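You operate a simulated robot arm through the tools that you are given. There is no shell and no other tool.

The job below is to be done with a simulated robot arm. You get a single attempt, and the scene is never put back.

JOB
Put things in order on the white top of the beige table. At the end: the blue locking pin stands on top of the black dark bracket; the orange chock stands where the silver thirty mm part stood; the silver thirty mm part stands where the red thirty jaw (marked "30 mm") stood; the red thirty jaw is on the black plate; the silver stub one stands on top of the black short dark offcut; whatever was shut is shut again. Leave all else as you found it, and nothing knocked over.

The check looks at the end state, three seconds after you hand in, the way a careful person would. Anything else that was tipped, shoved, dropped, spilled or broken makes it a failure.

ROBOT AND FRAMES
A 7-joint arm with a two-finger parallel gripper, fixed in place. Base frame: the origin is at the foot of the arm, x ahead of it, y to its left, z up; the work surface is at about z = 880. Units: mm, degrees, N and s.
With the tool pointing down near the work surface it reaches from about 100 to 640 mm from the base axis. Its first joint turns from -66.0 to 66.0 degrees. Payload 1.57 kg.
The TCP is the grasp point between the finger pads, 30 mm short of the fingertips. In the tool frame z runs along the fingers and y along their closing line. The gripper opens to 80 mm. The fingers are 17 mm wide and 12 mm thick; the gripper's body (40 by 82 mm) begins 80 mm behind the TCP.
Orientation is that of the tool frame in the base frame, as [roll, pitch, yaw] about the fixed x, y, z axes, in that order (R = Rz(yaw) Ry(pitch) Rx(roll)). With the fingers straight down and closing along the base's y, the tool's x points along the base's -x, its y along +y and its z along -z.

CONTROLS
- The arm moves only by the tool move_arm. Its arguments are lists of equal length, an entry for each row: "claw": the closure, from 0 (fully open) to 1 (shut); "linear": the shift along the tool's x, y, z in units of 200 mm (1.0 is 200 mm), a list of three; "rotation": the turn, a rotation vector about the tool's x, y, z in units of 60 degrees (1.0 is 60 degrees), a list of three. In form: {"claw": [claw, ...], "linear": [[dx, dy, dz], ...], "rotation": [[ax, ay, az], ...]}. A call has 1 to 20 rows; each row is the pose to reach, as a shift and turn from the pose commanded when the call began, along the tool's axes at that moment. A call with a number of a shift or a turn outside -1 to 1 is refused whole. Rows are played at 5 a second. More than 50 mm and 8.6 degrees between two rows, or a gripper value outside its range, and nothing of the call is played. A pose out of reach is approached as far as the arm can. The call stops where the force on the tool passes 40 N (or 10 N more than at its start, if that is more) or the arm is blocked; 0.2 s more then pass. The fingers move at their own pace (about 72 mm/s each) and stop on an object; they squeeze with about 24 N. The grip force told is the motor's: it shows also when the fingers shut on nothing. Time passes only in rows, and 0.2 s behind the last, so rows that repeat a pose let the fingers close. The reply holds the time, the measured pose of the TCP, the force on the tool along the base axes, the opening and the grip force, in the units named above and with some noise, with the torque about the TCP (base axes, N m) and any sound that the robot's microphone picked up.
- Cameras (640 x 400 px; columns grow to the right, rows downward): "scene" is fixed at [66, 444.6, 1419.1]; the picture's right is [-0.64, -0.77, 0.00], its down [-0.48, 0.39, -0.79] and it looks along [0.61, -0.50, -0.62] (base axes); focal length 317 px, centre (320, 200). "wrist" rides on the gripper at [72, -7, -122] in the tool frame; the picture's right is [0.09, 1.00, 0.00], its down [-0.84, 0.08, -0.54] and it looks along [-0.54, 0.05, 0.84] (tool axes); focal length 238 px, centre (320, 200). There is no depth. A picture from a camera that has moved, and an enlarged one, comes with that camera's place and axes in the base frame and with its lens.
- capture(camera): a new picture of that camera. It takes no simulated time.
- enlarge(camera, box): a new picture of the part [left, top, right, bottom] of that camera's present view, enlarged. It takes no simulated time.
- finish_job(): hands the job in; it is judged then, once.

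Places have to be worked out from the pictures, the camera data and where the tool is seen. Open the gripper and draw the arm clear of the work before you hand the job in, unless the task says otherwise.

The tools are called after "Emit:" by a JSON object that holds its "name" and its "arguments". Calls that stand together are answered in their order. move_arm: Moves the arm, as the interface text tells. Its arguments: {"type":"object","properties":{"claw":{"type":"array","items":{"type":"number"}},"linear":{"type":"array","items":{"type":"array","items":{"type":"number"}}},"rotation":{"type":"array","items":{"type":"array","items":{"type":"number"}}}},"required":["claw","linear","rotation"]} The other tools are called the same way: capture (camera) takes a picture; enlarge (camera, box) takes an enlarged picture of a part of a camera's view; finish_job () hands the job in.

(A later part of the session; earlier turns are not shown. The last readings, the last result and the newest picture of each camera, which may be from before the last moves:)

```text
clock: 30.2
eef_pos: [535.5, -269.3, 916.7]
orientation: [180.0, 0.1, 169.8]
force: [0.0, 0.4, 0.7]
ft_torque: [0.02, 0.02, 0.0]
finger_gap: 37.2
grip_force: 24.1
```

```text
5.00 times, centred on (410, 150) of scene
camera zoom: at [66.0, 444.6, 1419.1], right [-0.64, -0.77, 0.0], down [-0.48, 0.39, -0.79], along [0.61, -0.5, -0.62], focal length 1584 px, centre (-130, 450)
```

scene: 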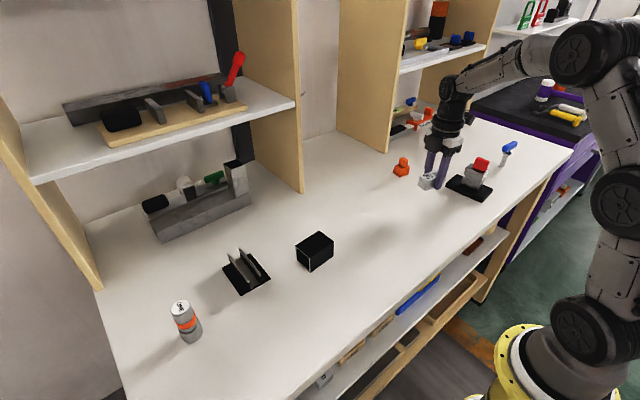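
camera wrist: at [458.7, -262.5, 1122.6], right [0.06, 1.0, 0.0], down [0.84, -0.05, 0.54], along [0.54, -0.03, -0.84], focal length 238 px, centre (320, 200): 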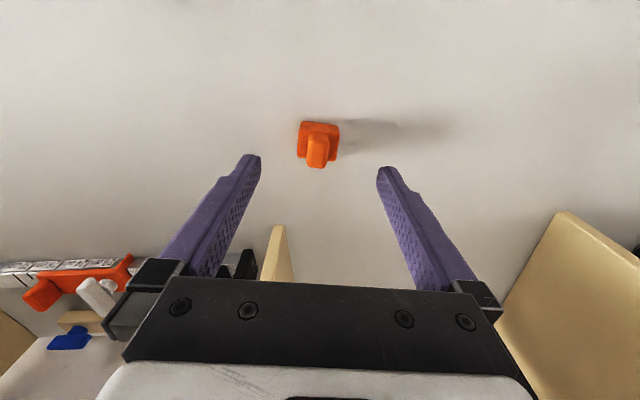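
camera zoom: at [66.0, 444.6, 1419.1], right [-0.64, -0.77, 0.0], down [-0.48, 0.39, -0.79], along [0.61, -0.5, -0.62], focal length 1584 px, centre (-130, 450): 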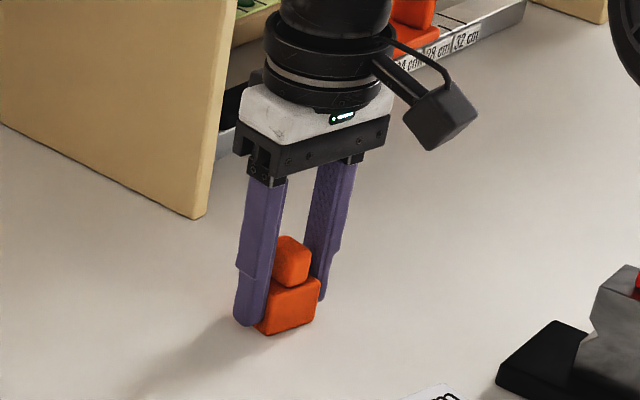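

It is gripped, with a 37.2 gap. I lift 60 mm and carry it toward the silver part's old place at (500.6,-50).

Emit:
{"name": "move_arm", "arguments": {"claw": [1, 1, 1, 1, 1, 1, 1, 1, 1, 1], "linear": [[0, 0, -0.08], [0, 0, -0.18], [0, 0, -0.28], [0.07, 0.18, -0.28], [0.14, 0.36, -0.28], [0.21, 0.54, -0.28], [0.28, 0.72, -0.28], [0.34, 0.86, -0.28], [0.397, 0.98, -0.28], [0.397, 0.98, -0.28]], "rotation": [[0, 0, 0], [0, 0, 0], [0, 0, 0], [0, 0, 0], [0, 0, 0], [0, 0, 0], [0, 0, 0], [0, 0, 0], [0, 0, 0], [0, 0, 0]]}}

Emit:
{"name": "capture", "arguments": {"camera": "wrist"}}

Emit:
{"name": "enlarge", "arguments": {"camera": "scene", "box": [310, 120, 430, 220]}}

```text
clock: 32.4
eef_pos: [496.7, -62.2, 975.1]
orientation: [180.0, 0.0, 169.8]
force: [-0.1, 1.0, -0.6]
ft_torque: [0.03, -0.03, 0.01]
finger_gap: 37.0
grip_force: 23.9
```

```text
taken
camera wrist: at [424.9, -55.1, 1097.2], right [0.09, 1.0, 0.0], down [0.84, -0.07, 0.54], along [0.54, -0.05, -0.84], focal length 238 px, centre (320, 200)
```

wrist: 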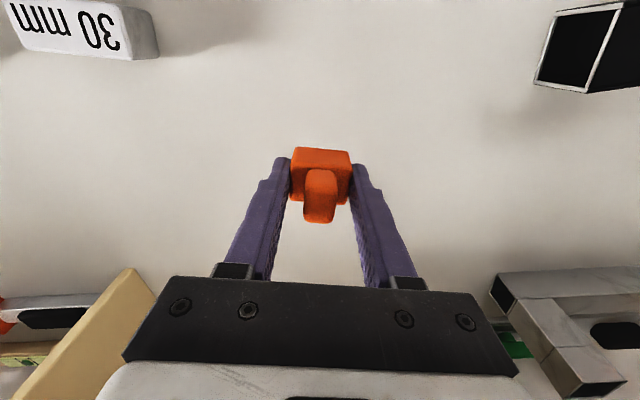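

```text
4.00 times, centred on (370, 170) of scene
camera zoom: at [66.0, 444.7, 1419.1], right [-0.64, -0.77, 0.0], down [-0.48, 0.39, -0.79], along [0.61, -0.5, -0.62], focal length 1267 px, centre (120, 320)
```

zoom: 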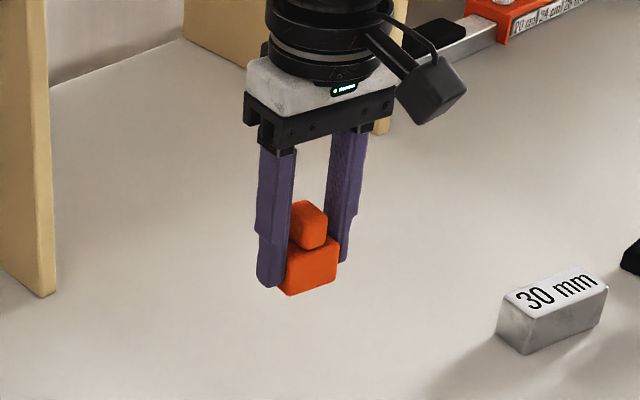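

TCP is at (497,-61); I move the remaining 12 mm and lower to a few mm above the table.

Emit:
{"name": "move_arm", "arguments": {"claw": [1, 1, 1, 1, 1, 1], "linear": [[0.0195, 0.0575, 0], [0.0195, 0.0575, 0.1], [0.0195, 0.0575, 0.2], [0.0195, 0.0575, 0.25], [0.0195, 0.0575, 0.27], [0.0195, 0.0575, 0.27]], "rotation": [[0, 0, 0], [0, 0, 0], [0, 0, 0], [0, 0, 0], [0, 0, 0], [0, 0, 0]]}}

Emit:
{"name": "enlarge", "arguments": {"camera": "wrist", "box": [200, 80, 440, 280]}}

```text
clock: 33.8
eef_pos: [492.4, -52.4, 917.2]
orientation: [-180.0, 0.0, 169.7]
force: [0.3, -0.3, 0.0]
ft_torque: [-0.01, -0.01, 0.01]
finger_gap: 37.0
grip_force: 23.4
```

```text
2.00 times, centred on (320, 180) of wrist
camera zoom: at [420.6, -45.3, 1039.5], right [0.09, 1.0, 0.0], down [0.84, -0.07, 0.54], along [0.54, -0.05, -0.84], focal length 477 px, centre (320, 240)
```

zoom: 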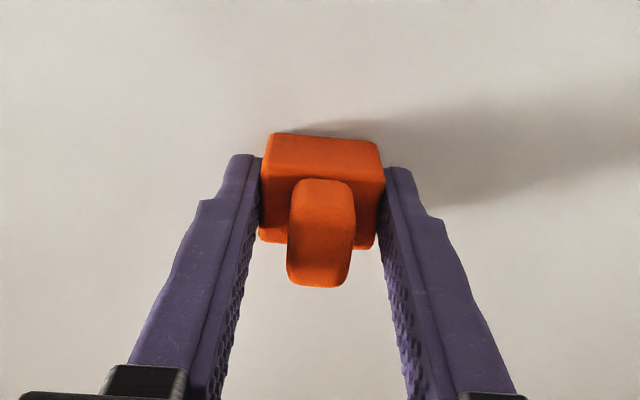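

It is about 1 mm above the table and (2.5, 2) mm off in xy. I correct that while still up, then touch down gently.

Emit:
{"name": "move_arm", "arguments": {"claw": [1, 1, 1, 1, 1, 1], "linear": [[-0.0105, 0.012, -0.003], [-0.0105, 0.012, 0], [-0.0105, 0.012, 0.003], [-0.0105, 0.012, 0.006], [-0.0105, 0.012, 0.008], [-0.0105, 0.012, 0.008]], "rotation": [[0, 0, 0], [0, 0, 0], [0, 0, 0], [0, 0, 0], [0, 0, 0], [0, 0, 0]]}}

Emit:
{"name": "capture", "arguments": {"camera": "wrist"}}

```text
clock: 35.2
eef_pos: [495.1, -48.2, 916.9]
orientation: [-180.0, 0.0, 169.8]
force: [-0.2, -0.4, 0.0]
ft_torque: [0.0, 0.03, 0.01]
finger_gap: 36.9
grip_force: 23.9
```

```text
taken
camera wrist: at [423.2, -42.6, 1039.1], right [0.09, 1.0, 0.0], down [0.84, -0.07, 0.54], along [0.54, -0.05, -0.84], focal length 238 px, centre (320, 200)
```

wrist: 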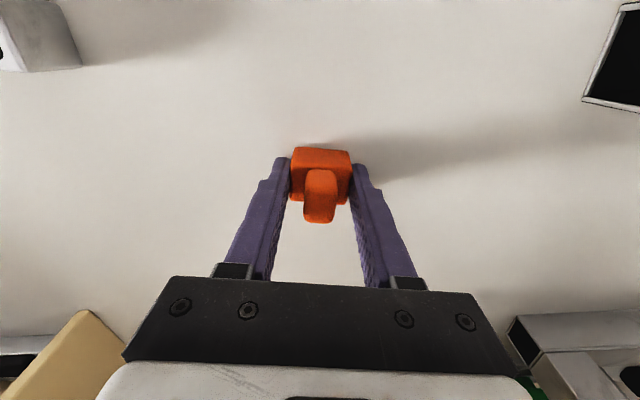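

Position is now good at TCP (495.3,-48.5,917.1). I lower in small steps until the force reacts.

Emit:
{"name": "move_arm", "arguments": {"claw": [1, 1, 1, 1, 1], "linear": [[0, 0, 0.002], [0, 0, 0.004], [0, 0, 0.006], [0, 0, 0.008], [0, 0, 0.008]], "rotation": [[0, 0, 0], [0, 0, 0], [0, 0, 0], [0, 0, 0], [0, 0, 0]]}}

```text
clock: 36.4
eef_pos: [494.8, -47.9, 915.1]
orientation: [179.9, 0.1, 169.9]
force: [-7.8, 0.1, 15.8]
ft_torque: [0.03, 0.3, 0.0]
finger_gap: 37.1
grip_force: 24.0
```

Contact is at 16 N, so the chock rests on the table. I release it and rise.

Emit:
{"name": "move_arm", "arguments": {"claw": [1, 0.7, 0.3, 0, 0, 0, 0, 0, 0], "linear": [[0, 0, -0.004], [0, 0, -0.004], [0, 0, -0.004], [0, 0, -0.004], [0, 0, -0.1], [0, 0, -0.25], [0, 0, -0.4], [0, 0, -0.45], [0, 0, -0.45]], "rotation": [[0, 0, 0], [0, 0, 0], [0, 0, 0], [0, 0, 0], [0, 0, 0], [0, 0, 0], [0, 0, 0], [0, 0, 0], [0, 0, 0]]}}

Emit:
{"name": "capture", "arguments": {"camera": "wrist"}}

Emit:
{"name": "enlarge", "arguments": {"camera": "wrist", "box": [240, 80, 400, 180]}}

Emit:
{"name": "capture", "arguments": {"camera": "scene"}}

```text
clock: 38.4
eef_pos: [494.6, -47.3, 1006.6]
orientation: [-180.0, 0.0, 169.8]
force: [-0.8, 0.2, 0.0]
ft_torque: [-0.01, 0.0, 0.0]
finger_gap: 80.0
grip_force: 0.1
```

```text
taken
camera wrist: at [422.7, -41.3, 1128.5], right [0.09, 1.0, 0.0], down [0.84, -0.07, 0.54], along [0.54, -0.05, -0.84], focal length 238 px, centre (320, 200)
```

wrist: 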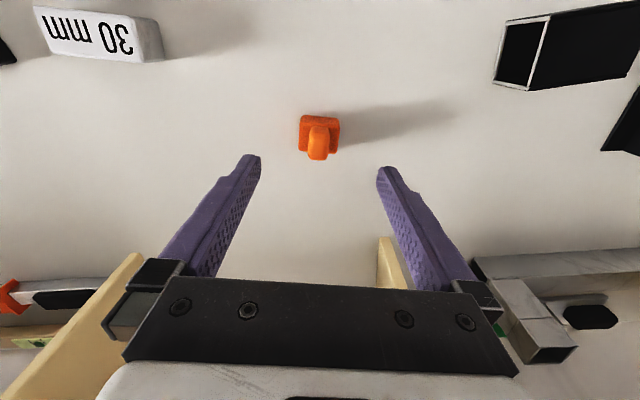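

```text
4.00 times, centred on (320, 130) of wrist
camera zoom: at [422.7, -41.3, 1128.5], right [0.09, 1.0, 0.0], down [0.84, -0.07, 0.54], along [0.54, -0.05, -0.84], focal length 953 px, centre (320, 480)
```

zoom: 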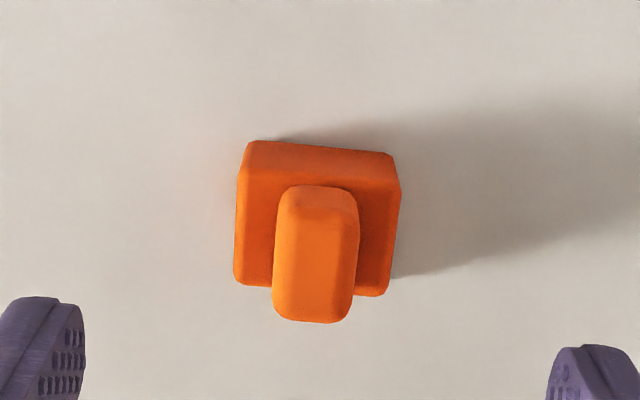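

```text
taken
```

scene: 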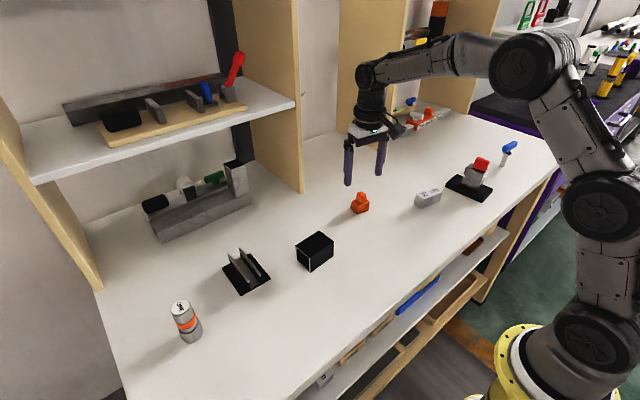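

The chock stands in the silver part's place. Next I look at the offcut and then the stub, moving above the offcut first.

Emit:
{"name": "move_arm", "arguments": {"claw": [0, 0, 0, 0, 0, 0], "linear": [[0.09, 0.18, -0.05], [0.18, 0.36, -0.1], [0.27, 0.54, -0.12], [0.36, 0.72, -0.12], [0.44, 0.9, -0.12], [0.44, 0.9, -0.12]], "rotation": [[0, 0, 0], [0, 0, 0], [0, 0, 0], [0, 0, 0], [0, 0, 0], [0, 0, 0]]}}

Emit:
{"name": "capture", "arguments": {"camera": "wrist"}}

Emit:
{"name": "enlarge", "arguments": {"camera": "wrist", "box": [240, 60, 400, 160]}}

Emit:
{"name": "enlarge", "arguments": {"camera": "wrist", "box": [400, 60, 640, 260]}}

```text
clock: 39.8
eef_pos: [443.0, 144.5, 1031.2]
orientation: [180.0, 0.0, 169.8]
force: [0.9, 0.4, 0.1]
ft_torque: [0.02, 0.0, 0.01]
finger_gap: 80.0
grip_force: 0.0
```

```text
taken
camera wrist: at [371.4, 151.2, 1153.3], right [0.09, 1.0, 0.0], down [0.84, -0.07, 0.54], along [0.54, -0.05, -0.84], focal length 238 px, centre (320, 200)
```

wrist: 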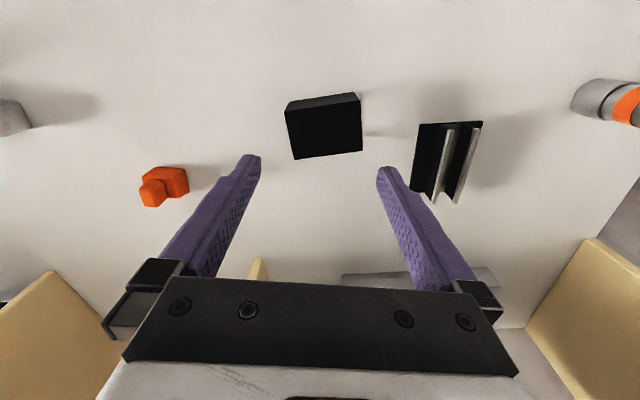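

```text
4.00 times, centred on (320, 110) of wrist
camera zoom: at [371.4, 151.2, 1153.3], right [0.09, 1.0, 0.0], down [0.84, -0.07, 0.54], along [0.54, -0.05, -0.84], focal length 953 px, centre (320, 560)
```

zoom: 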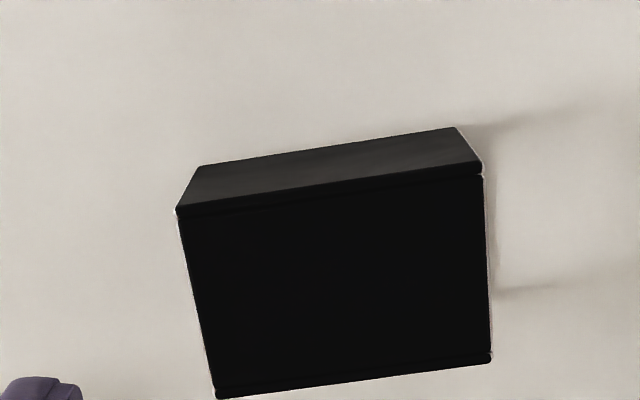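

```text
2.00 times, centred on (520, 160) of wrist
camera zoom: at [371.4, 151.2, 1153.3], right [0.09, 1.0, 0.0], down [0.84, -0.07, 0.54], along [0.54, -0.05, -0.84], focal length 477 px, centre (-80, 280)
```

zoom: 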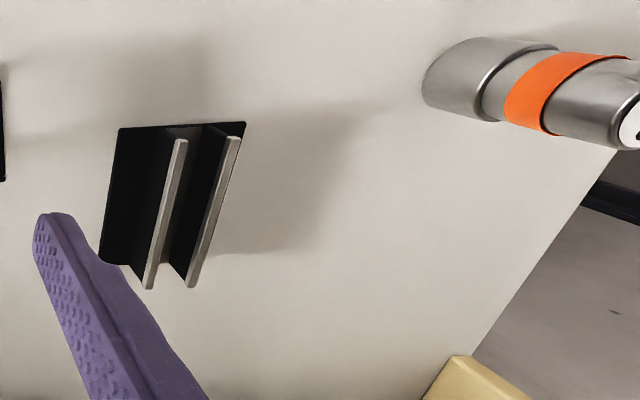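

The offcut is a tube about 45×45×70, with its top centre near (441.7,149.9). Now I go over the stub at about (439,431), rising and turning on the way.

Emit:
{"name": "move_arm", "arguments": {"claw": [0, 0, 0, 0, 0], "linear": [[0.037, 0.16, -0.05], [0.074, 0.32, -0.1], [0.111, 0.48, -0.15], [0.148, 0.64, -0.2], [0.186, 0.8, -0.2]], "rotation": [[0, 0, -0.074], [0, 0, -0.148], [0, 0, -0.222], [0, 0, -0.296], [0, 0, -0.37]]}}

Emit:
{"name": "capture", "arguments": {"camera": "wrist"}}

```text
clock: 41.0
eef_pos: [430.0, 307.4, 1067.5]
orientation: [-180.0, 0.0, -167.9]
force: [-0.3, -1.3, -0.3]
ft_torque: [-0.02, -0.02, -0.03]
finger_gap: 80.0
grip_force: 0.1
```

```text
taken
camera wrist: at [362.1, 286.2, 1191.6], right [-0.3, 0.95, 0.0], down [0.8, 0.25, 0.54], along [0.52, 0.16, -0.84], focal length 238 px, centre (320, 200)
```

wrist: 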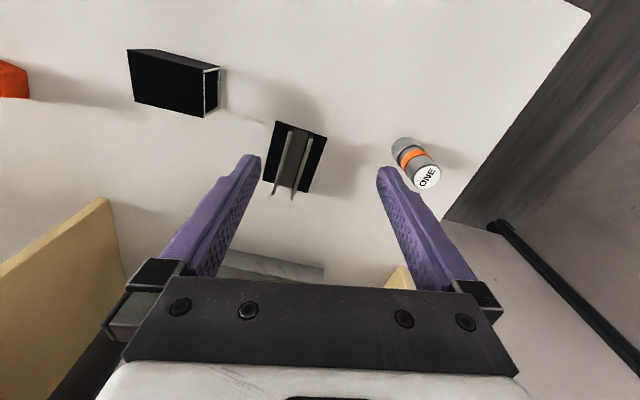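

I continue over the stub.

Emit:
{"name": "move_arm", "arguments": {"claw": [0, 0, 0, 0, 0], "linear": [[-0.033, 0.137, 0], [-0.066, 0.275, 0], [-0.1, 0.412, 0], [-0.133, 0.55, 0], [-0.133, 0.55, 0]], "rotation": [[0, 0, -0.1], [0, 0, -0.2], [0, 0, -0.3], [0, 0, -0.383], [0, 0, -0.383]]}}

Emit:
{"name": "capture", "arguments": {"camera": "wrist"}}

Emit:
{"name": "enlarge", "arguments": {"camera": "wrist", "box": [240, 60, 400, 180]}}

Emit:
{"name": "enlarge", "arguments": {"camera": "scene", "box": [130, 270, 250, 360]}}

```text
clock: 42.2
eef_pos: [436.0, 419.6, 1070.1]
orientation: [-180.0, 0.2, -144.9]
force: [-0.2, -0.4, 0.0]
ft_torque: [-0.02, -0.03, 0.02]
finger_gap: 80.2
grip_force: 0.1
```

```text
taken
camera wrist: at [381.7, 373.1, 1193.1], right [-0.65, 0.76, 0.0], down [0.64, 0.54, 0.54], along [0.41, 0.35, -0.84], focal length 238 px, centre (320, 200)
```

wrist: 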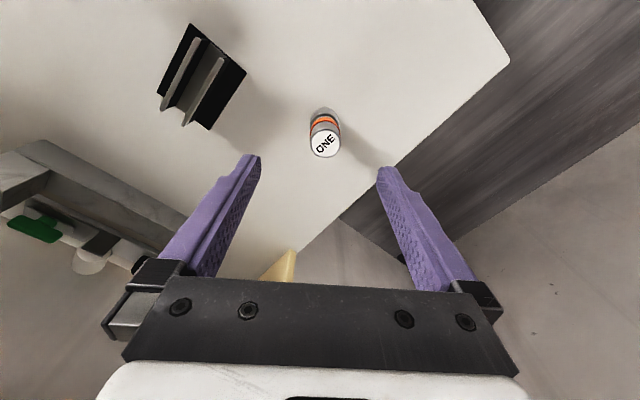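

```text
3.33 times, centred on (320, 120) of wrist
camera zoom: at [381.7, 373.1, 1193.1], right [-0.65, 0.76, 0.0], down [0.64, 0.54, 0.54], along [0.41, 0.35, -0.84], focal length 794 px, centre (320, 467)
```

zoom: 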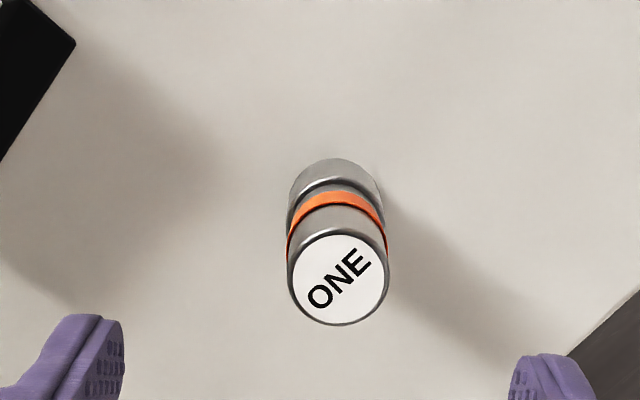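

```text
4.44 times, centred on (190, 315) of scene
camera zoom: at [66.0, 444.7, 1419.1], right [-0.64, -0.77, 0.0], down [-0.48, 0.39, -0.79], along [0.61, -0.5, -0.62], focal length 1408 px, centre (898, -311)
```

zoom: 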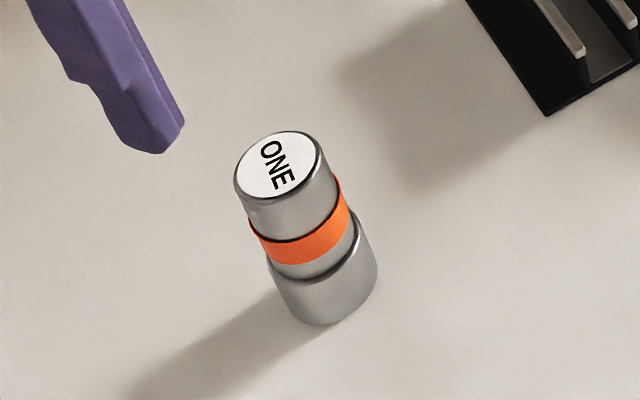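

The stub is about 31 in diameter and 84 tall, at (439.8,428.6), which is tool offset (-7.5, 5). I descend around its upper body to z≈935 and grip.

Emit:
{"name": "move_arm", "arguments": {"claw": [0, 0, 0, 0, 0, 0, 0, 0.5, 1, 1, 1], "linear": [[-0.0375, 0.025, 0.1], [-0.0375, 0.025, 0.22], [-0.0375, 0.025, 0.34], [-0.0375, 0.025, 0.46], [-0.0375, 0.025, 0.58], [-0.0375, 0.025, 0.67], [-0.0375, 0.025, 0.67], [-0.0375, 0.025, 0.67], [-0.0375, 0.025, 0.67], [-0.0375, 0.025, 0.67], [-0.0375, 0.025, 0.67]], "rotation": [[0, 0, 0], [0, 0, 0], [0, 0, 0], [0, 0, 0], [0, 0, 0], [0, 0, 0], [0, 0, 0], [0, 0, 0], [0, 0, 0], [0, 0, 0], [0, 0, 0]]}}

Emit:
{"name": "capture", "arguments": {"camera": "wrist"}}

Emit:
{"name": "enlarge", "arguments": {"camera": "scene", "box": [130, 240, 250, 360]}}

```text
clock: 44.6
eef_pos: [437.6, 428.3, 933.0]
orientation: [180.0, 0.0, -145.1]
force: [-0.4, 0.4, -0.2]
ft_torque: [0.04, 0.01, -0.01]
finger_gap: 34.5
grip_force: 24.4
```

```text
taken
camera wrist: at [382.4, 382.4, 1055.7], right [-0.65, 0.76, 0.0], down [0.64, 0.54, 0.54], along [0.41, 0.35, -0.84], focal length 238 px, centre (320, 200)
```

wrist: 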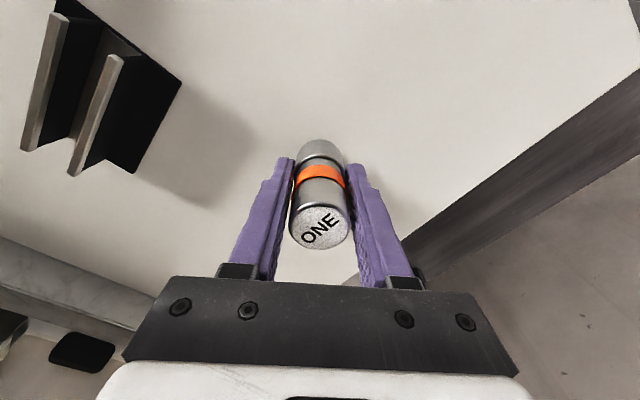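

```text
3.33 times, centred on (190, 300) of scene
camera zoom: at [66.0, 444.6, 1419.1], right [-0.64, -0.77, 0.0], down [-0.48, 0.39, -0.79], along [0.61, -0.5, -0.62], focal length 1056 px, centre (753, -133)
```

zoom: 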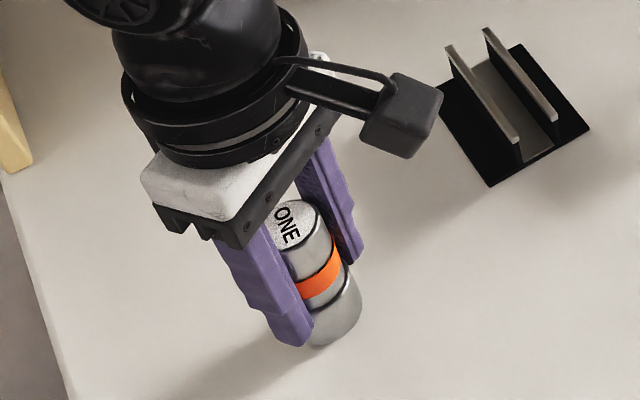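

The stub is gripped, with a 34.5 gap. I lift 120 mm to clear everything and travel halfway toward the offcut.

Emit:
{"name": "move_arm", "arguments": {"claw": [1, 1, 1, 1, 1, 1, 1, 1, 1], "linear": [[0, 0, -0.1], [0, 0, -0.25], [0, 0, -0.4], [0, 0, -0.55], [0, 0, -0.6], [0.1, -0.145, -0.6], [0.2, -0.29, -0.6], [0.3, -0.435, -0.6], [0.4, -0.578, -0.6]], "rotation": [[0, 0, 0], [0, 0, 0], [0, 0, 0], [0, 0, 0], [0, 0, 0], [0, 0, 0], [0, 0, 0], [0, 0, 0], [0, 0, 0]]}}

Emit:
{"name": "move_arm", "arguments": {"claw": [1, 1, 1, 1, 1], "linear": [[0.1, -0.145, 0], [0.2, -0.29, 0], [0.3, -0.435, 0], [0.4, -0.578, 0], [0.4, -0.578, 0]], "rotation": [[0, 0, 0], [0, 0, 0], [0, 0, 0], [0, 0, 0], [0, 0, 0]]}}

Emit:
{"name": "capture", "arguments": {"camera": "wrist"}}

Emit:
{"name": "capture", "arguments": {"camera": "scene"}}

```text
clock: 46.6
eef_pos: [437.1, 285.2, 1055.1]
orientation: [180.0, 0.0, -145.0]
force: [-0.6, 0.4, -1.6]
ft_torque: [0.0, -0.04, 0.02]
finger_gap: 33.8
grip_force: 24.1
```

```text
clock: 47.8
eef_pos: [439.2, 147.7, 1051.9]
orientation: [-180.0, -0.1, -144.9]
force: [0.3, -0.4, -1.6]
ft_torque: [0.02, 0.03, 0.0]
finger_gap: 34.4
grip_force: 23.8
```

```text
taken
camera wrist: at [383.5, 100.7, 1174.9], right [-0.65, 0.76, 0.0], down [0.64, 0.54, 0.54], along [0.41, 0.35, -0.84], focal length 238 px, centre (320, 200)
```

wrist: 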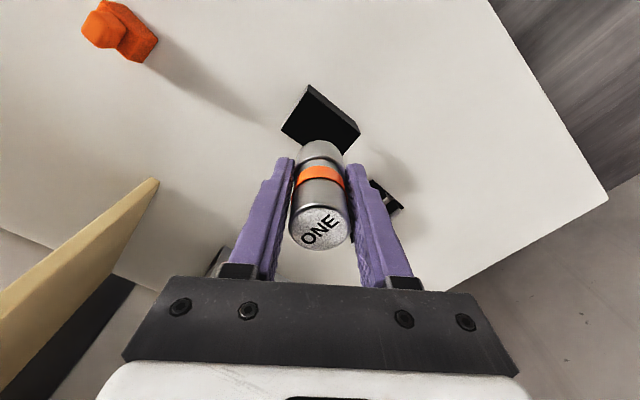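

```text
taken
```

scene: 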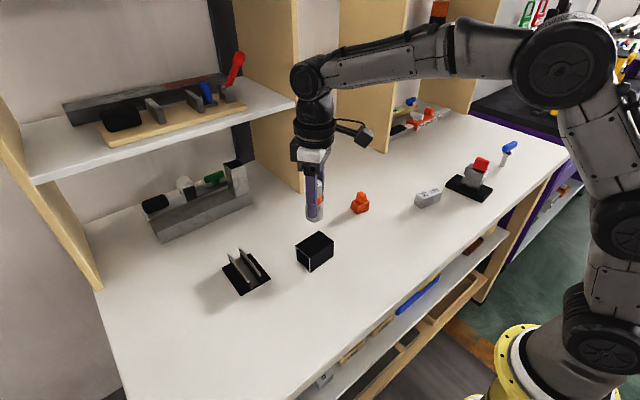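

The stub axis is at about (441,150), over the tube centre. I lower to about 10 mm above the tube top and check.

Emit:
{"name": "move_arm", "arguments": {"claw": [1, 1, 1, 1, 1], "linear": [[0, 0, 0.1], [0, 0, 0.2], [0, 0, 0.28], [0, 0, 0.31], [0, 0, 0.31]], "rotation": [[0, 0, 0], [0, 0, 0], [0, 0, 0], [0, 0, 0], [0, 0, 0]]}}

Emit:
{"name": "capture", "arguments": {"camera": "wrist"}}

Emit:
{"name": "enlarge", "arguments": {"camera": "scene", "box": [260, 180, 380, 280]}}

```text
clock: 49.0
eef_pos: [440.4, 147.4, 991.8]
orientation: [180.0, 0.0, -145.0]
force: [-0.2, 0.9, -0.3]
ft_torque: [-0.01, 0.01, 0.0]
finger_gap: 34.6
grip_force: 23.9
```

```text
taken
camera wrist: at [384.3, 101.2, 1114.3], right [-0.65, 0.76, 0.0], down [0.64, 0.54, 0.54], along [0.41, 0.35, -0.84], focal length 238 px, centre (320, 200)
```

wrist: 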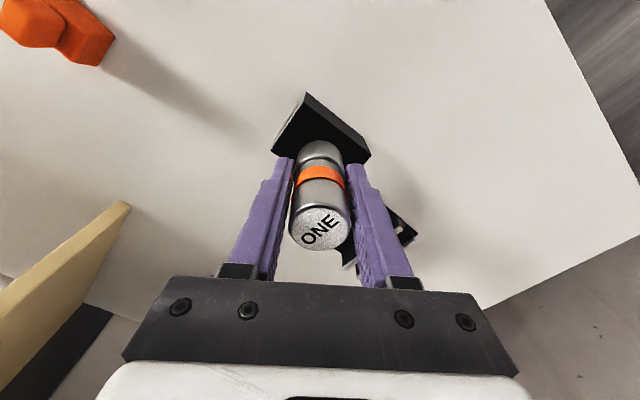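

```text
4.00 times, centred on (320, 230) of scene
camera zoom: at [66.0, 444.7, 1419.1], right [-0.64, -0.77, 0.0], down [-0.48, 0.39, -0.79], along [0.61, -0.5, -0.62], focal length 1267 px, centre (320, 80)
```

zoom: 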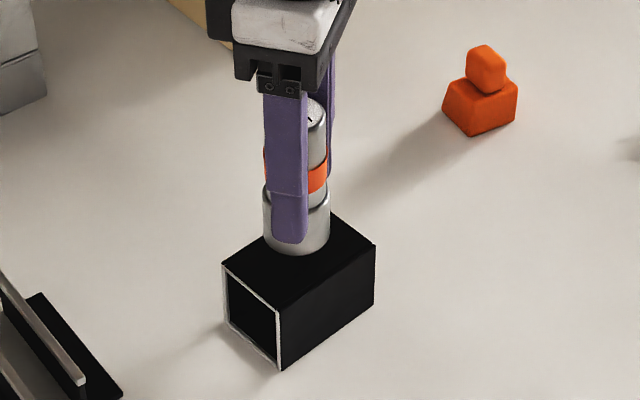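

Alignment looks right, so I lower slowly while watching for contact.

Emit:
{"name": "move_arm", "arguments": {"claw": [1, 1, 1, 1, 1, 1, 1], "linear": [[0, 0, 0.008], [0, 0, 0.016], [0, 0, 0.024], [0, 0, 0.032], [0, 0, 0.04], [0, 0, 0.045], [0, 0, 0.045]], "rotation": [[0, 0, 0], [0, 0, 0], [0, 0, 0], [0, 0, 0], [0, 0, 0], [0, 0, 0], [0, 0, 0]]}}

Emit:
{"name": "enlarge", "arguments": {"camera": "scene", "box": [260, 190, 380, 290]}}

Emit:
{"name": "enlarge", "arguments": {"camera": "wrist", "box": [220, 60, 420, 260]}}

```text
clock: 50.6
eef_pos: [438.7, 147.1, 982.5]
orientation: [180.0, -0.1, -145.0]
force: [0.1, 0.6, -1.3]
ft_torque: [0.0, -0.01, 0.01]
finger_gap: 34.5
grip_force: 22.8
```

```text
4.00 times, centred on (320, 240) of scene
camera zoom: at [66.0, 444.7, 1419.1], right [-0.64, -0.77, 0.0], down [-0.48, 0.39, -0.79], along [0.61, -0.5, -0.62], focal length 1267 px, centre (320, 40)
```

zoom: 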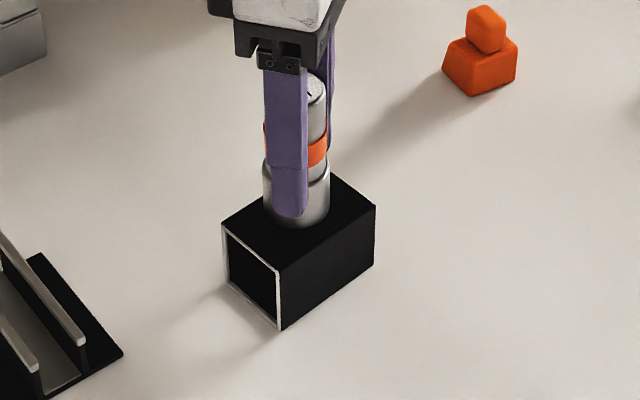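

```text
2.00 times, centred on (320, 160) of wrist
camera zoom: at [383.9, 101.8, 1105.3], right [-0.65, 0.76, 0.0], down [0.64, 0.54, 0.54], along [0.41, 0.35, -0.84], focal length 477 px, centre (320, 280)
```

zoom: 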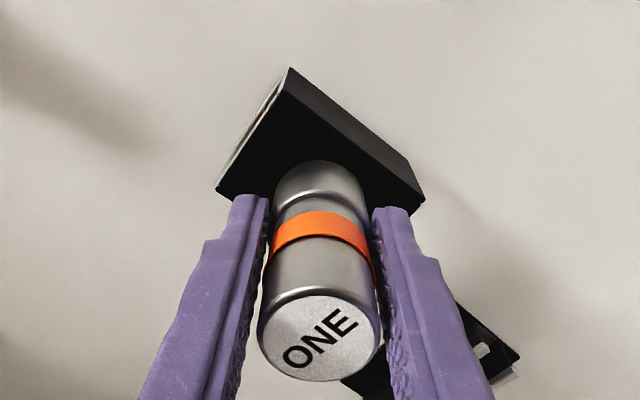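

There is still a little clearance. I continue in 1 mm steps.

Emit:
{"name": "move_arm", "arguments": {"claw": [1, 1, 1, 1, 1], "linear": [[0, 0, 0.004], [0, 0, 0.008], [0, 0, 0.012], [0, 0, 0.015], [0, 0, 0.015]], "rotation": [[0, 0, 0], [0, 0, 0], [0, 0, 0], [0, 0, 0], [0, 0, 0]]}}

Emit:
{"name": "enlarge", "arguments": {"camera": "scene", "box": [260, 190, 380, 290]}}

```text
clock: 51.8
eef_pos: [440.3, 148.2, 981.3]
orientation: [-180.0, 0.2, -145.0]
force: [-2.6, -0.4, 4.2]
ft_torque: [-0.02, 0.09, -0.03]
finger_gap: 34.2
grip_force: 24.2
```

```text
4.00 times, centred on (320, 240) of scene
camera zoom: at [65.9, 444.6, 1419.1], right [-0.64, -0.77, 0.0], down [-0.47, 0.39, -0.79], along [0.61, -0.5, -0.62], focal length 1267 px, centre (320, 40)
```

zoom: 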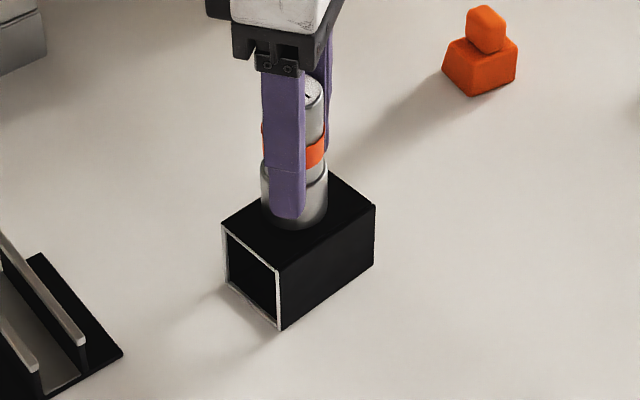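

Contact is felt at about 6 N total. I release and rise straight up.

Emit:
{"name": "move_arm", "arguments": {"claw": [1, 0.75, 0.5, 0, 0, 0, 0, 0, 0], "linear": [[0, 0, 0], [0, 0, 0], [0, 0, 0], [0, 0, 0], [0, 0, -0.05], [0, 0, -0.2], [0, 0, -0.4], [0, 0, -0.5], [0, 0, -0.5]], "rotation": [[0, 0, 0], [0, 0, 0], [0, 0, 0], [0, 0, 0], [0, 0, 0], [0, 0, 0], [0, 0, 0], [0, 0, 0], [0, 0, 0]]}}

Emit:
{"name": "capture", "arguments": {"camera": "wrist"}}

Emit:
{"name": "enlarge", "arguments": {"camera": "scene", "box": [260, 190, 380, 290]}}

```text
clock: 53.8
eef_pos: [438.1, 148.7, 1080.0]
orientation: [-179.9, 0.1, -145.0]
force: [0.1, 0.4, 0.6]
ft_torque: [0.03, 0.0, -0.01]
finger_gap: 80.1
grip_force: 0.1
```

```text
taken
camera wrist: at [383.5, 102.3, 1202.9], right [-0.65, 0.76, 0.0], down [0.64, 0.54, 0.54], along [0.41, 0.35, -0.84], focal length 238 px, centre (320, 200)
```

wrist: 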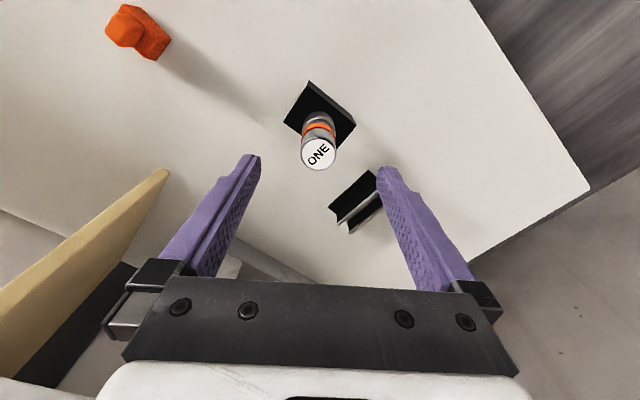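

```text
4.00 times, centred on (320, 240) of scene
camera zoom: at [66.0, 444.6, 1419.1], right [-0.64, -0.77, 0.0], down [-0.48, 0.39, -0.79], along [0.61, -0.5, -0.62], focal length 1267 px, centre (320, 40)
```

zoom: 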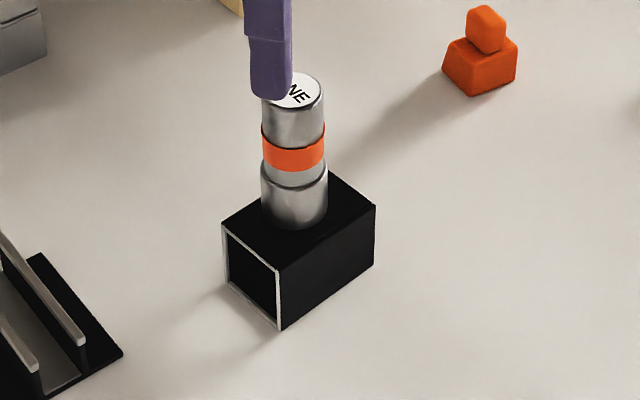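

The stub stands on the tube. Now I inspect the bracket closely from above.

Emit:
{"name": "move_arm", "arguments": {"claw": [0, 0, 0, 0, 0, 0], "linear": [[-0.12, 0.08, 0], [-0.24, 0.16, 0], [-0.36, 0.24, 0], [-0.48, 0.32, 0.05], [-0.6, 0.407, 0.15], [-0.6, 0.407, 0.2]], "rotation": [[0, 0, 0.06], [0, 0, 0.12], [0, 0, 0.18], [0, 0, 0.25], [0, 0, 0.33], [0, 0, 0.33]]}}

Emit:
{"name": "capture", "arguments": {"camera": "wrist"}}

Emit:
{"name": "enlarge", "arguments": {"camera": "wrist", "box": [240, 80, 400, 180]}}

Emit:
{"name": "enlarge", "arguments": {"camera": "scene", "box": [200, 230, 300, 310]}}

Emit:
{"name": "enlarge", "arguments": {"camera": "scene", "box": [480, 130, 540, 180]}}

```text
clock: 55.2
eef_pos: [491.2, 286.1, 1040.8]
orientation: [180.0, 0.0, -164.9]
force: [-0.8, 1.3, -0.9]
ft_torque: [-0.02, -0.01, 0.0]
finger_gap: 79.7
grip_force: 0.0
```

```text
taken
camera wrist: at [423.4, 261.5, 1163.2], right [-0.35, 0.94, 0.0], down [0.79, 0.29, 0.54], along [0.51, 0.19, -0.84], focal length 238 px, centre (320, 200)
```

wrist: 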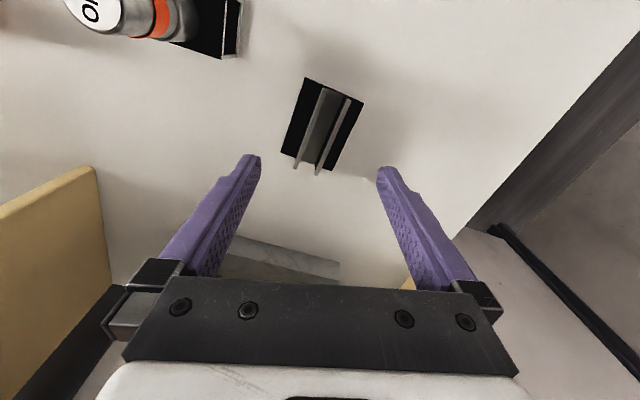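

```text
4.00 times, centred on (320, 130) of wrist
camera zoom: at [423.4, 261.5, 1163.2], right [-0.35, 0.94, 0.0], down [0.79, 0.29, 0.54], along [0.51, 0.19, -0.84], focal length 953 px, centre (320, 480)
```

zoom: 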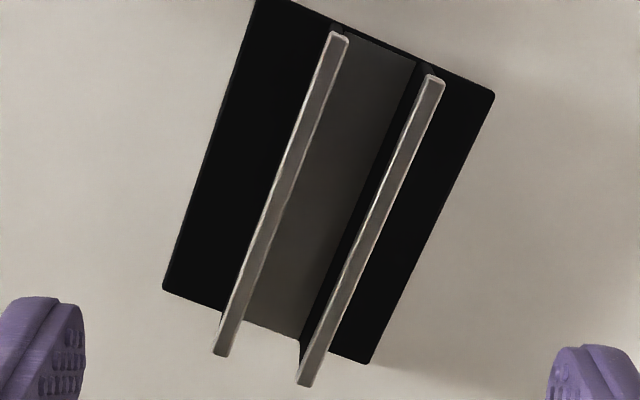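

```text
5.00 times, centred on (250, 270) of scene
camera zoom: at [66.0, 444.7, 1419.1], right [-0.64, -0.77, 0.0], down [-0.48, 0.39, -0.79], along [0.61, -0.5, -0.62], focal length 1584 px, centre (670, -150)
```

zoom: 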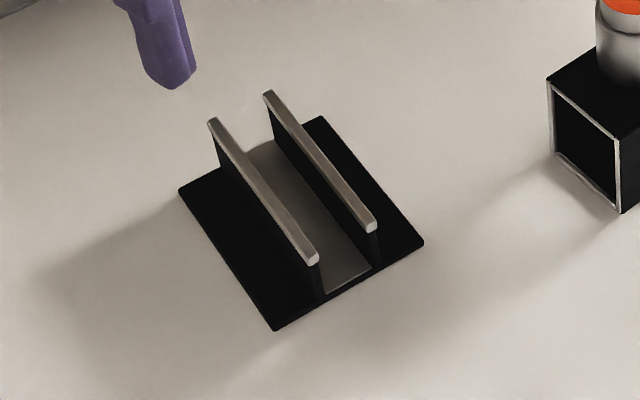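

```text
8.00 times, centred on (510, 155) of scene
camera zoom: at [66.0, 444.7, 1419.1], right [-0.64, -0.77, 0.0], down [-0.48, 0.39, -0.79], along [0.61, -0.5, -0.62], focal length 2534 px, centre (-1200, 560)
```

zoom: 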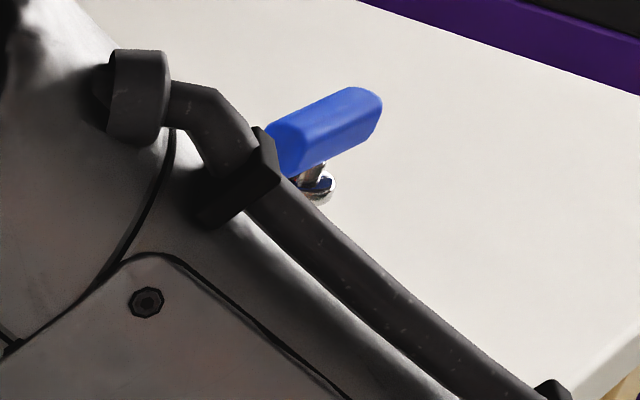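

The bracket has two fins about 22 mm apart and roughly 22–25 mm tall, so the pin's shaft should stand on its floor between them. I now travel high across to the pin to inspect it.

Emit:
{"name": "move_arm", "arguments": {"claw": [0, 0, 0, 0, 0, 0], "linear": [[0, 0, -0.22], [0.081, -0.177, -0.22], [0.162, -0.353, -0.22], [0.243, -0.53, -0.22], [0.324, -0.706, -0.22], [0.405, -0.8825, -0.22]], "rotation": [[0, 0, 0], [0, 0, 0], [0, 0, 0], [0, 0, 0], [0, 0, 0], [0, 0, 0]]}}

Emit:
{"name": "move_arm", "arguments": {"claw": [0, 0, 0, 0, 0], "linear": [[0.081, -0.177, 0], [0.162, -0.353, 0], [0.243, -0.53, 0], [0.324, -0.706, 0], [0.405, -0.8825, 0]], "rotation": [[0, 0, 0], [0, 0, 0], [0, 0, 0], [0, 0, 0], [0, 0, 0]]}}

Emit:
{"name": "move_arm", "arguments": {"claw": [0, 0, 0, 0, 0], "linear": [[0.081, -0.177, 0], [0.162, -0.353, 0], [0.243, -0.53, 0], [0.324, -0.706, 0], [0.405, -0.8825, 0]], "rotation": [[0, 0, 0.12], [0, 0, 0.24], [0, 0, 0.36], [0, 0, 0.48], [0, 0, 0.5]]}}

Emit:
{"name": "capture", "arguments": {"camera": "wrist"}}

Emit:
{"name": "capture", "arguments": {"camera": "scene"}}

```text
clock: 56.6
eef_pos: [457.5, 94.2, 1088.7]
orientation: [180.0, 0.1, -164.8]
force: [0.5, 0.0, -0.5]
ft_torque: [0.01, -0.03, 0.0]
finger_gap: 80.0
grip_force: 0.0
```

```text
clock: 57.8
eef_pos: [425.2, -101.5, 1082.2]
orientation: [180.0, 0.1, -164.7]
force: [-0.3, -0.1, 0.3]
ft_torque: [-0.03, -0.03, -0.04]
finger_gap: 80.0
grip_force: 0.0
```

```text
clock: 59.0
eef_pos: [393.9, -291.6, 1081.2]
orientation: [-179.9, 0.0, 165.0]
force: [0.0, -0.5, 0.3]
ft_torque: [0.0, -0.02, -0.04]
finger_gap: 79.9
grip_force: 0.1
```

```text
taken
camera wrist: at [321.9, -280.3, 1204.5], right [0.17, 0.99, 0.0], down [0.83, -0.14, 0.54], along [0.53, -0.09, -0.84], focal length 238 px, centre (320, 200)
```

wrist: 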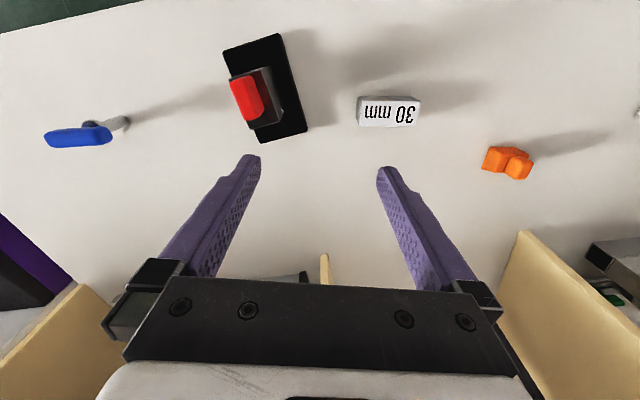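

```text
taken
```

scene: 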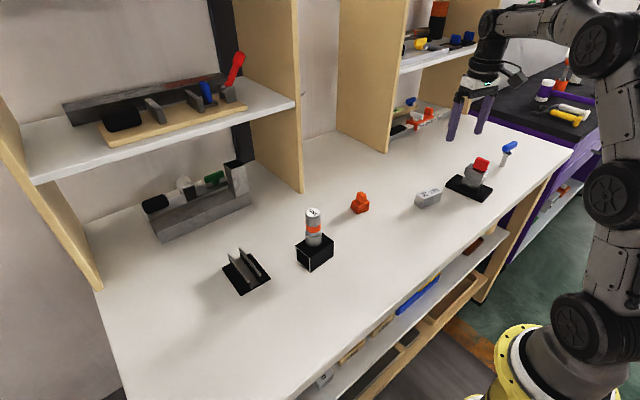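

I continue to a view point near the pin.

Emit:
{"name": "move_arm", "arguments": {"claw": [0, 0, 0, 0, 0, 0], "linear": [[-0.019, -0.19, 0], [-0.038, -0.38, 0], [-0.057, -0.57, 0], [-0.075, -0.76, 0], [-0.094, -0.94, 0], [-0.094, -0.94, 0]], "rotation": [[0, 0, 0.13], [0, 0, 0.26], [0, 0, 0.39], [0, 0, 0.52], [0, 0, 0.65], [0, 0, 0.683]]}}

Emit:
{"name": "capture", "arguments": {"camera": "wrist"}}

Emit:
{"name": "enlarge", "arguments": {"camera": "wrist", "box": [240, 100, 400, 240]}}

Emit:
{"name": "enlarge", "arguments": {"camera": "scene", "box": [480, 130, 540, 180]}}

```text
clock: 60.4
eef_pos: [363.5, -476.6, 1082.1]
orientation: [180.0, 0.0, 124.1]
force: [0.6, 1.0, -1.2]
ft_torque: [-0.02, -0.02, 0.02]
finger_gap: 80.0
grip_force: 0.0
```

```text
taken
camera wrist: at [318.0, -420.9, 1205.4], right [0.77, 0.63, 0.0], down [0.53, -0.65, 0.54], along [0.34, -0.42, -0.84], focal length 238 px, centre (320, 200)
```

wrist: 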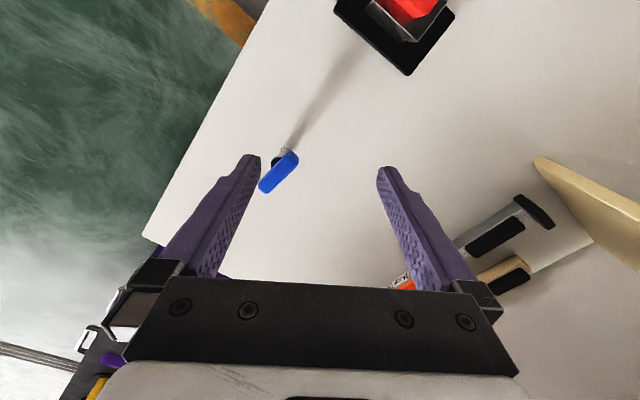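

```text
2.86 times, centred on (320, 170) of wrist
camera zoom: at [318.0, -420.9, 1205.4], right [0.77, 0.63, 0.0], down [0.53, -0.65, 0.54], along [0.34, -0.42, -0.84], focal length 681 px, centre (320, 286)
```

zoom: 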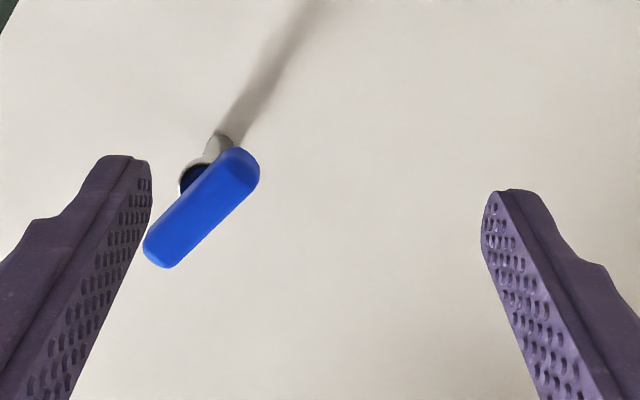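

```text
8.00 times, centred on (510, 155) of scene
camera zoom: at [66.0, 444.6, 1419.1], right [-0.64, -0.77, 0.0], down [-0.48, 0.39, -0.79], along [0.61, -0.5, -0.62], focal length 2534 px, centre (-1200, 560)
```

zoom: 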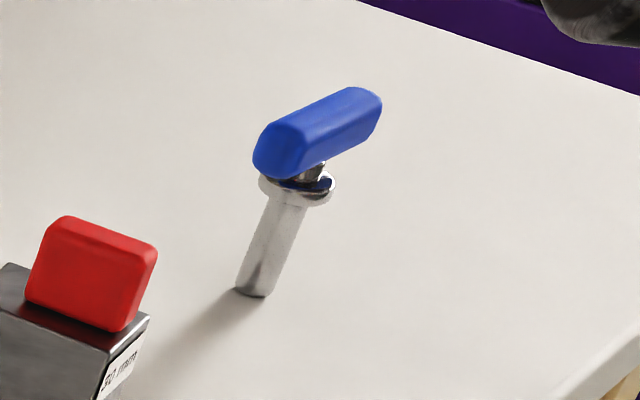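

The pin stands near (360,-546) with a 14 mm shaft, a collar at about z=927, and a blue handle along base y between z≈940 and 958. I move above it with the fingers set to close across the handle's narrow sides.

Emit:
{"name": "move_arm", "arguments": {"claw": [0, 0, 0, 0, 0, 0, 0], "linear": [[-0.055, -0.042, 0.03], [-0.11, -0.084, 0.06], [-0.165, -0.126, 0.1], [-0.22, -0.168, 0.15], [-0.279, -0.212, 0.2], [-0.279, -0.212, 0.2], [-0.279, -0.212, 0.2]], "rotation": [[0, 0, 0.12], [0, 0, 0.24], [0, 0, 0.36], [0, 0, 0.48], [0, 0, 0.608], [0, 0, 0.608], [0, 0, 0.608]]}}

Emit:
{"name": "capture", "arguments": {"camera": "wrist"}}

Emit:
{"name": "enlarge", "arguments": {"camera": "wrist", "box": [240, 80, 400, 220]}}

Emit:
{"name": "enlarge", "arguments": {"camera": "scene", "box": [460, 100, 560, 180]}}

```text
clock: 62.0
eef_pos: [342.1, -519.4, 1031.3]
orientation: [180.0, 0.0, 87.7]
force: [-1.9, 0.4, -0.2]
ft_torque: [0.01, 0.01, -0.03]
finger_gap: 79.8
grip_force: 0.0
out of reach, approached as far as the arm can: row 1, 2, 3, 4, 5, 6, 7
```

```text
taken
camera wrist: at [338.0, -446.6, 1154.4], right [1.0, 0.05, 0.0], down [0.04, -0.84, 0.54], along [0.03, -0.54, -0.84], focal length 238 px, centre (320, 200)
```

wrist: 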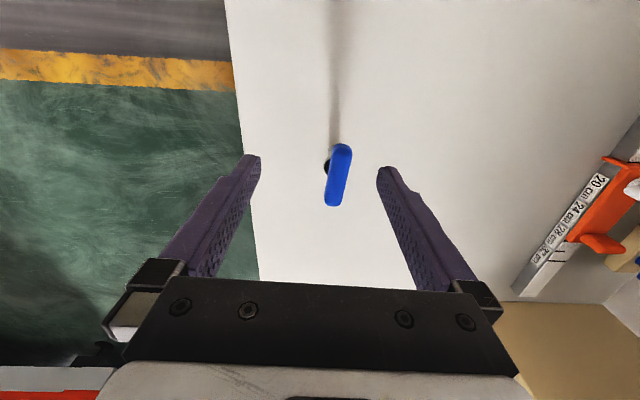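

```text
2.86 times, centred on (320, 150) of wrist
camera zoom: at [338.0, -446.6, 1154.4], right [1.0, 0.05, 0.0], down [0.04, -0.84, 0.54], along [0.03, -0.54, -0.84], focal length 681 px, centre (320, 343)
```

zoom: 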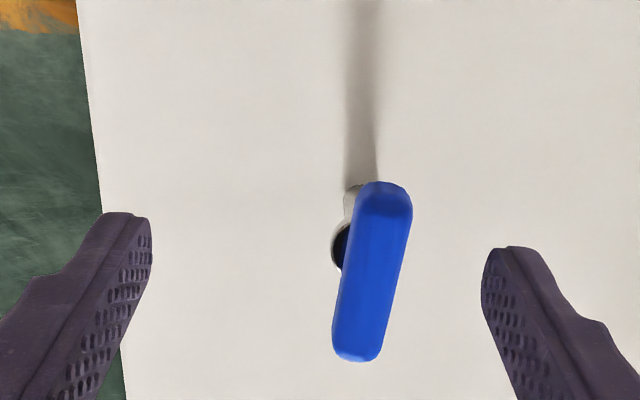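

```text
5.00 times, centred on (510, 140) of scene
camera zoom: at [66.0, 444.6, 1419.1], right [-0.64, -0.77, 0.0], down [-0.48, 0.39, -0.79], along [0.61, -0.5, -0.62], focal length 1584 px, centre (-630, 500)
```

zoom: 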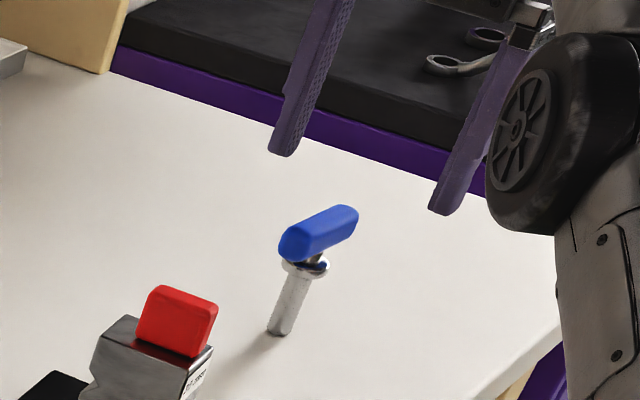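

The upright tool falls short here: it stopped at radius 622 and the pin is at about 654. Tilting the fingers outward by 10° about the closing axis keeps the pads flat on the handle and gains reach, so I try that at this safe height.

Emit:
{"name": "move_arm", "arguments": {"claw": [0, 0, 0, 0], "linear": [[0, 0, 0], [0, 0, 0], [0, 0, 0], [0, 0, 0]], "rotation": [[0, -0.08, 0], [0, -0.167, 0], [0, -0.167, 0], [0, -0.167, 0]]}}

Emit:
{"name": "capture", "arguments": {"camera": "wrist"}}

Emit:
{"name": "enlarge", "arguments": {"camera": "scene", "box": [460, 100, 560, 180]}}

```text
clock: 63.0
eef_pos: [353.5, -537.9, 1039.2]
orientation: [-179.9, 8.3, 87.5]
force: [0.0, 0.3, -0.6]
ft_torque: [-0.02, 0.0, -0.01]
finger_gap: 79.9
grip_force: 0.0
out of reach, approached as far as the arm can: row 2
```

```text
taken
camera wrist: at [351.5, -447.4, 1150.9], right [1.0, 0.05, -0.02], down [0.05, -0.75, 0.66], along [0.02, -0.66, -0.75], focal length 238 px, centre (320, 200)
```

wrist: 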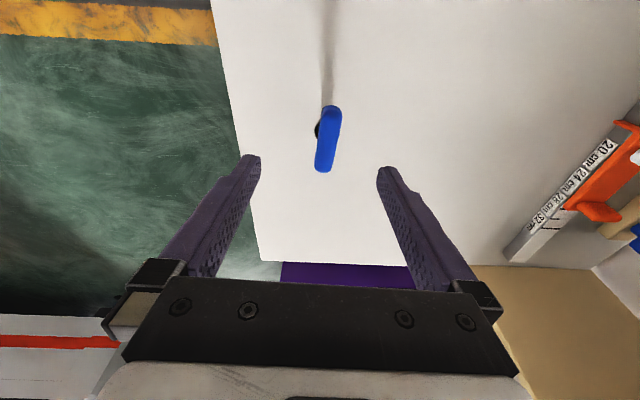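

```text
5.00 times, centred on (510, 140) of scene
camera zoom: at [66.0, 444.7, 1419.1], right [-0.64, -0.77, 0.0], down [-0.48, 0.39, -0.79], along [0.61, -0.5, -0.62], focal length 1584 px, centre (-630, 500)
```

zoom: 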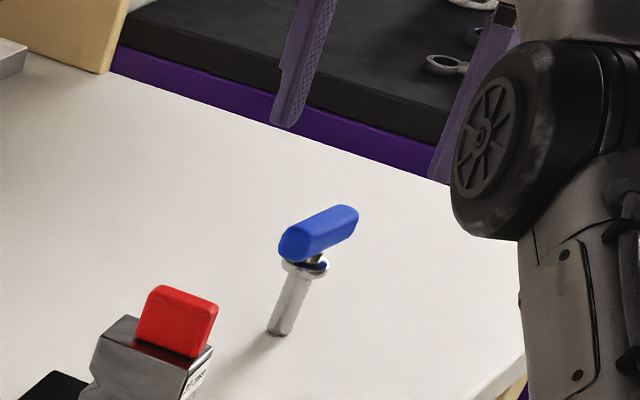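

The tool is tilted about 8° and now reaches (353.5,-538). I step toward (360,-545,1005) with a slight extra tilt.

Emit:
{"name": "move_arm", "arguments": {"claw": [0, 0, 0, 0], "linear": [[0, 0.017, 0.08], [-0.005, 0.034, 0.16], [-0.009, 0.034, 0.173], [-0.009, 0.034, 0.173]], "rotation": [[0, -0.02, 0], [0, -0.033, 0], [0, -0.033, 0], [0, -0.033, 0]]}}

Emit:
{"name": "capture", "arguments": {"camera": "wrist"}}

```text
clock: 64.0
eef_pos: [350.9, -524.9, 999.9]
orientation: [-179.9, 12.0, 87.7]
force: [0.5, 0.1, -0.2]
ft_torque: [0.04, 0.05, -0.05]
finger_gap: 80.0
grip_force: 0.1
out of reach, approached as far as the arm can: row 1
```

```text
taken
camera wrist: at [346.8, -429.4, 1104.3], right [1.0, 0.05, -0.02], down [0.05, -0.71, 0.7], along [0.02, -0.7, -0.71], focal length 238 px, centre (320, 200)
```

wrist: 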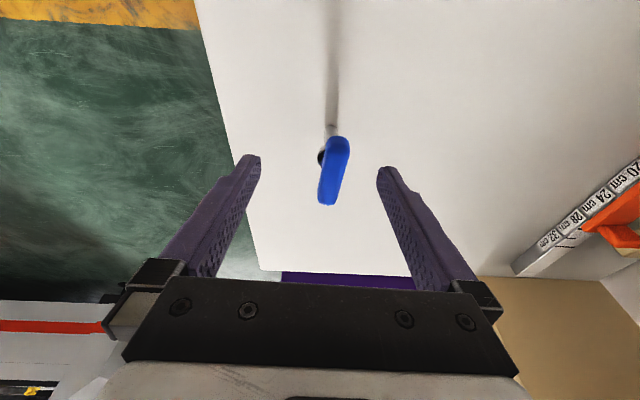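

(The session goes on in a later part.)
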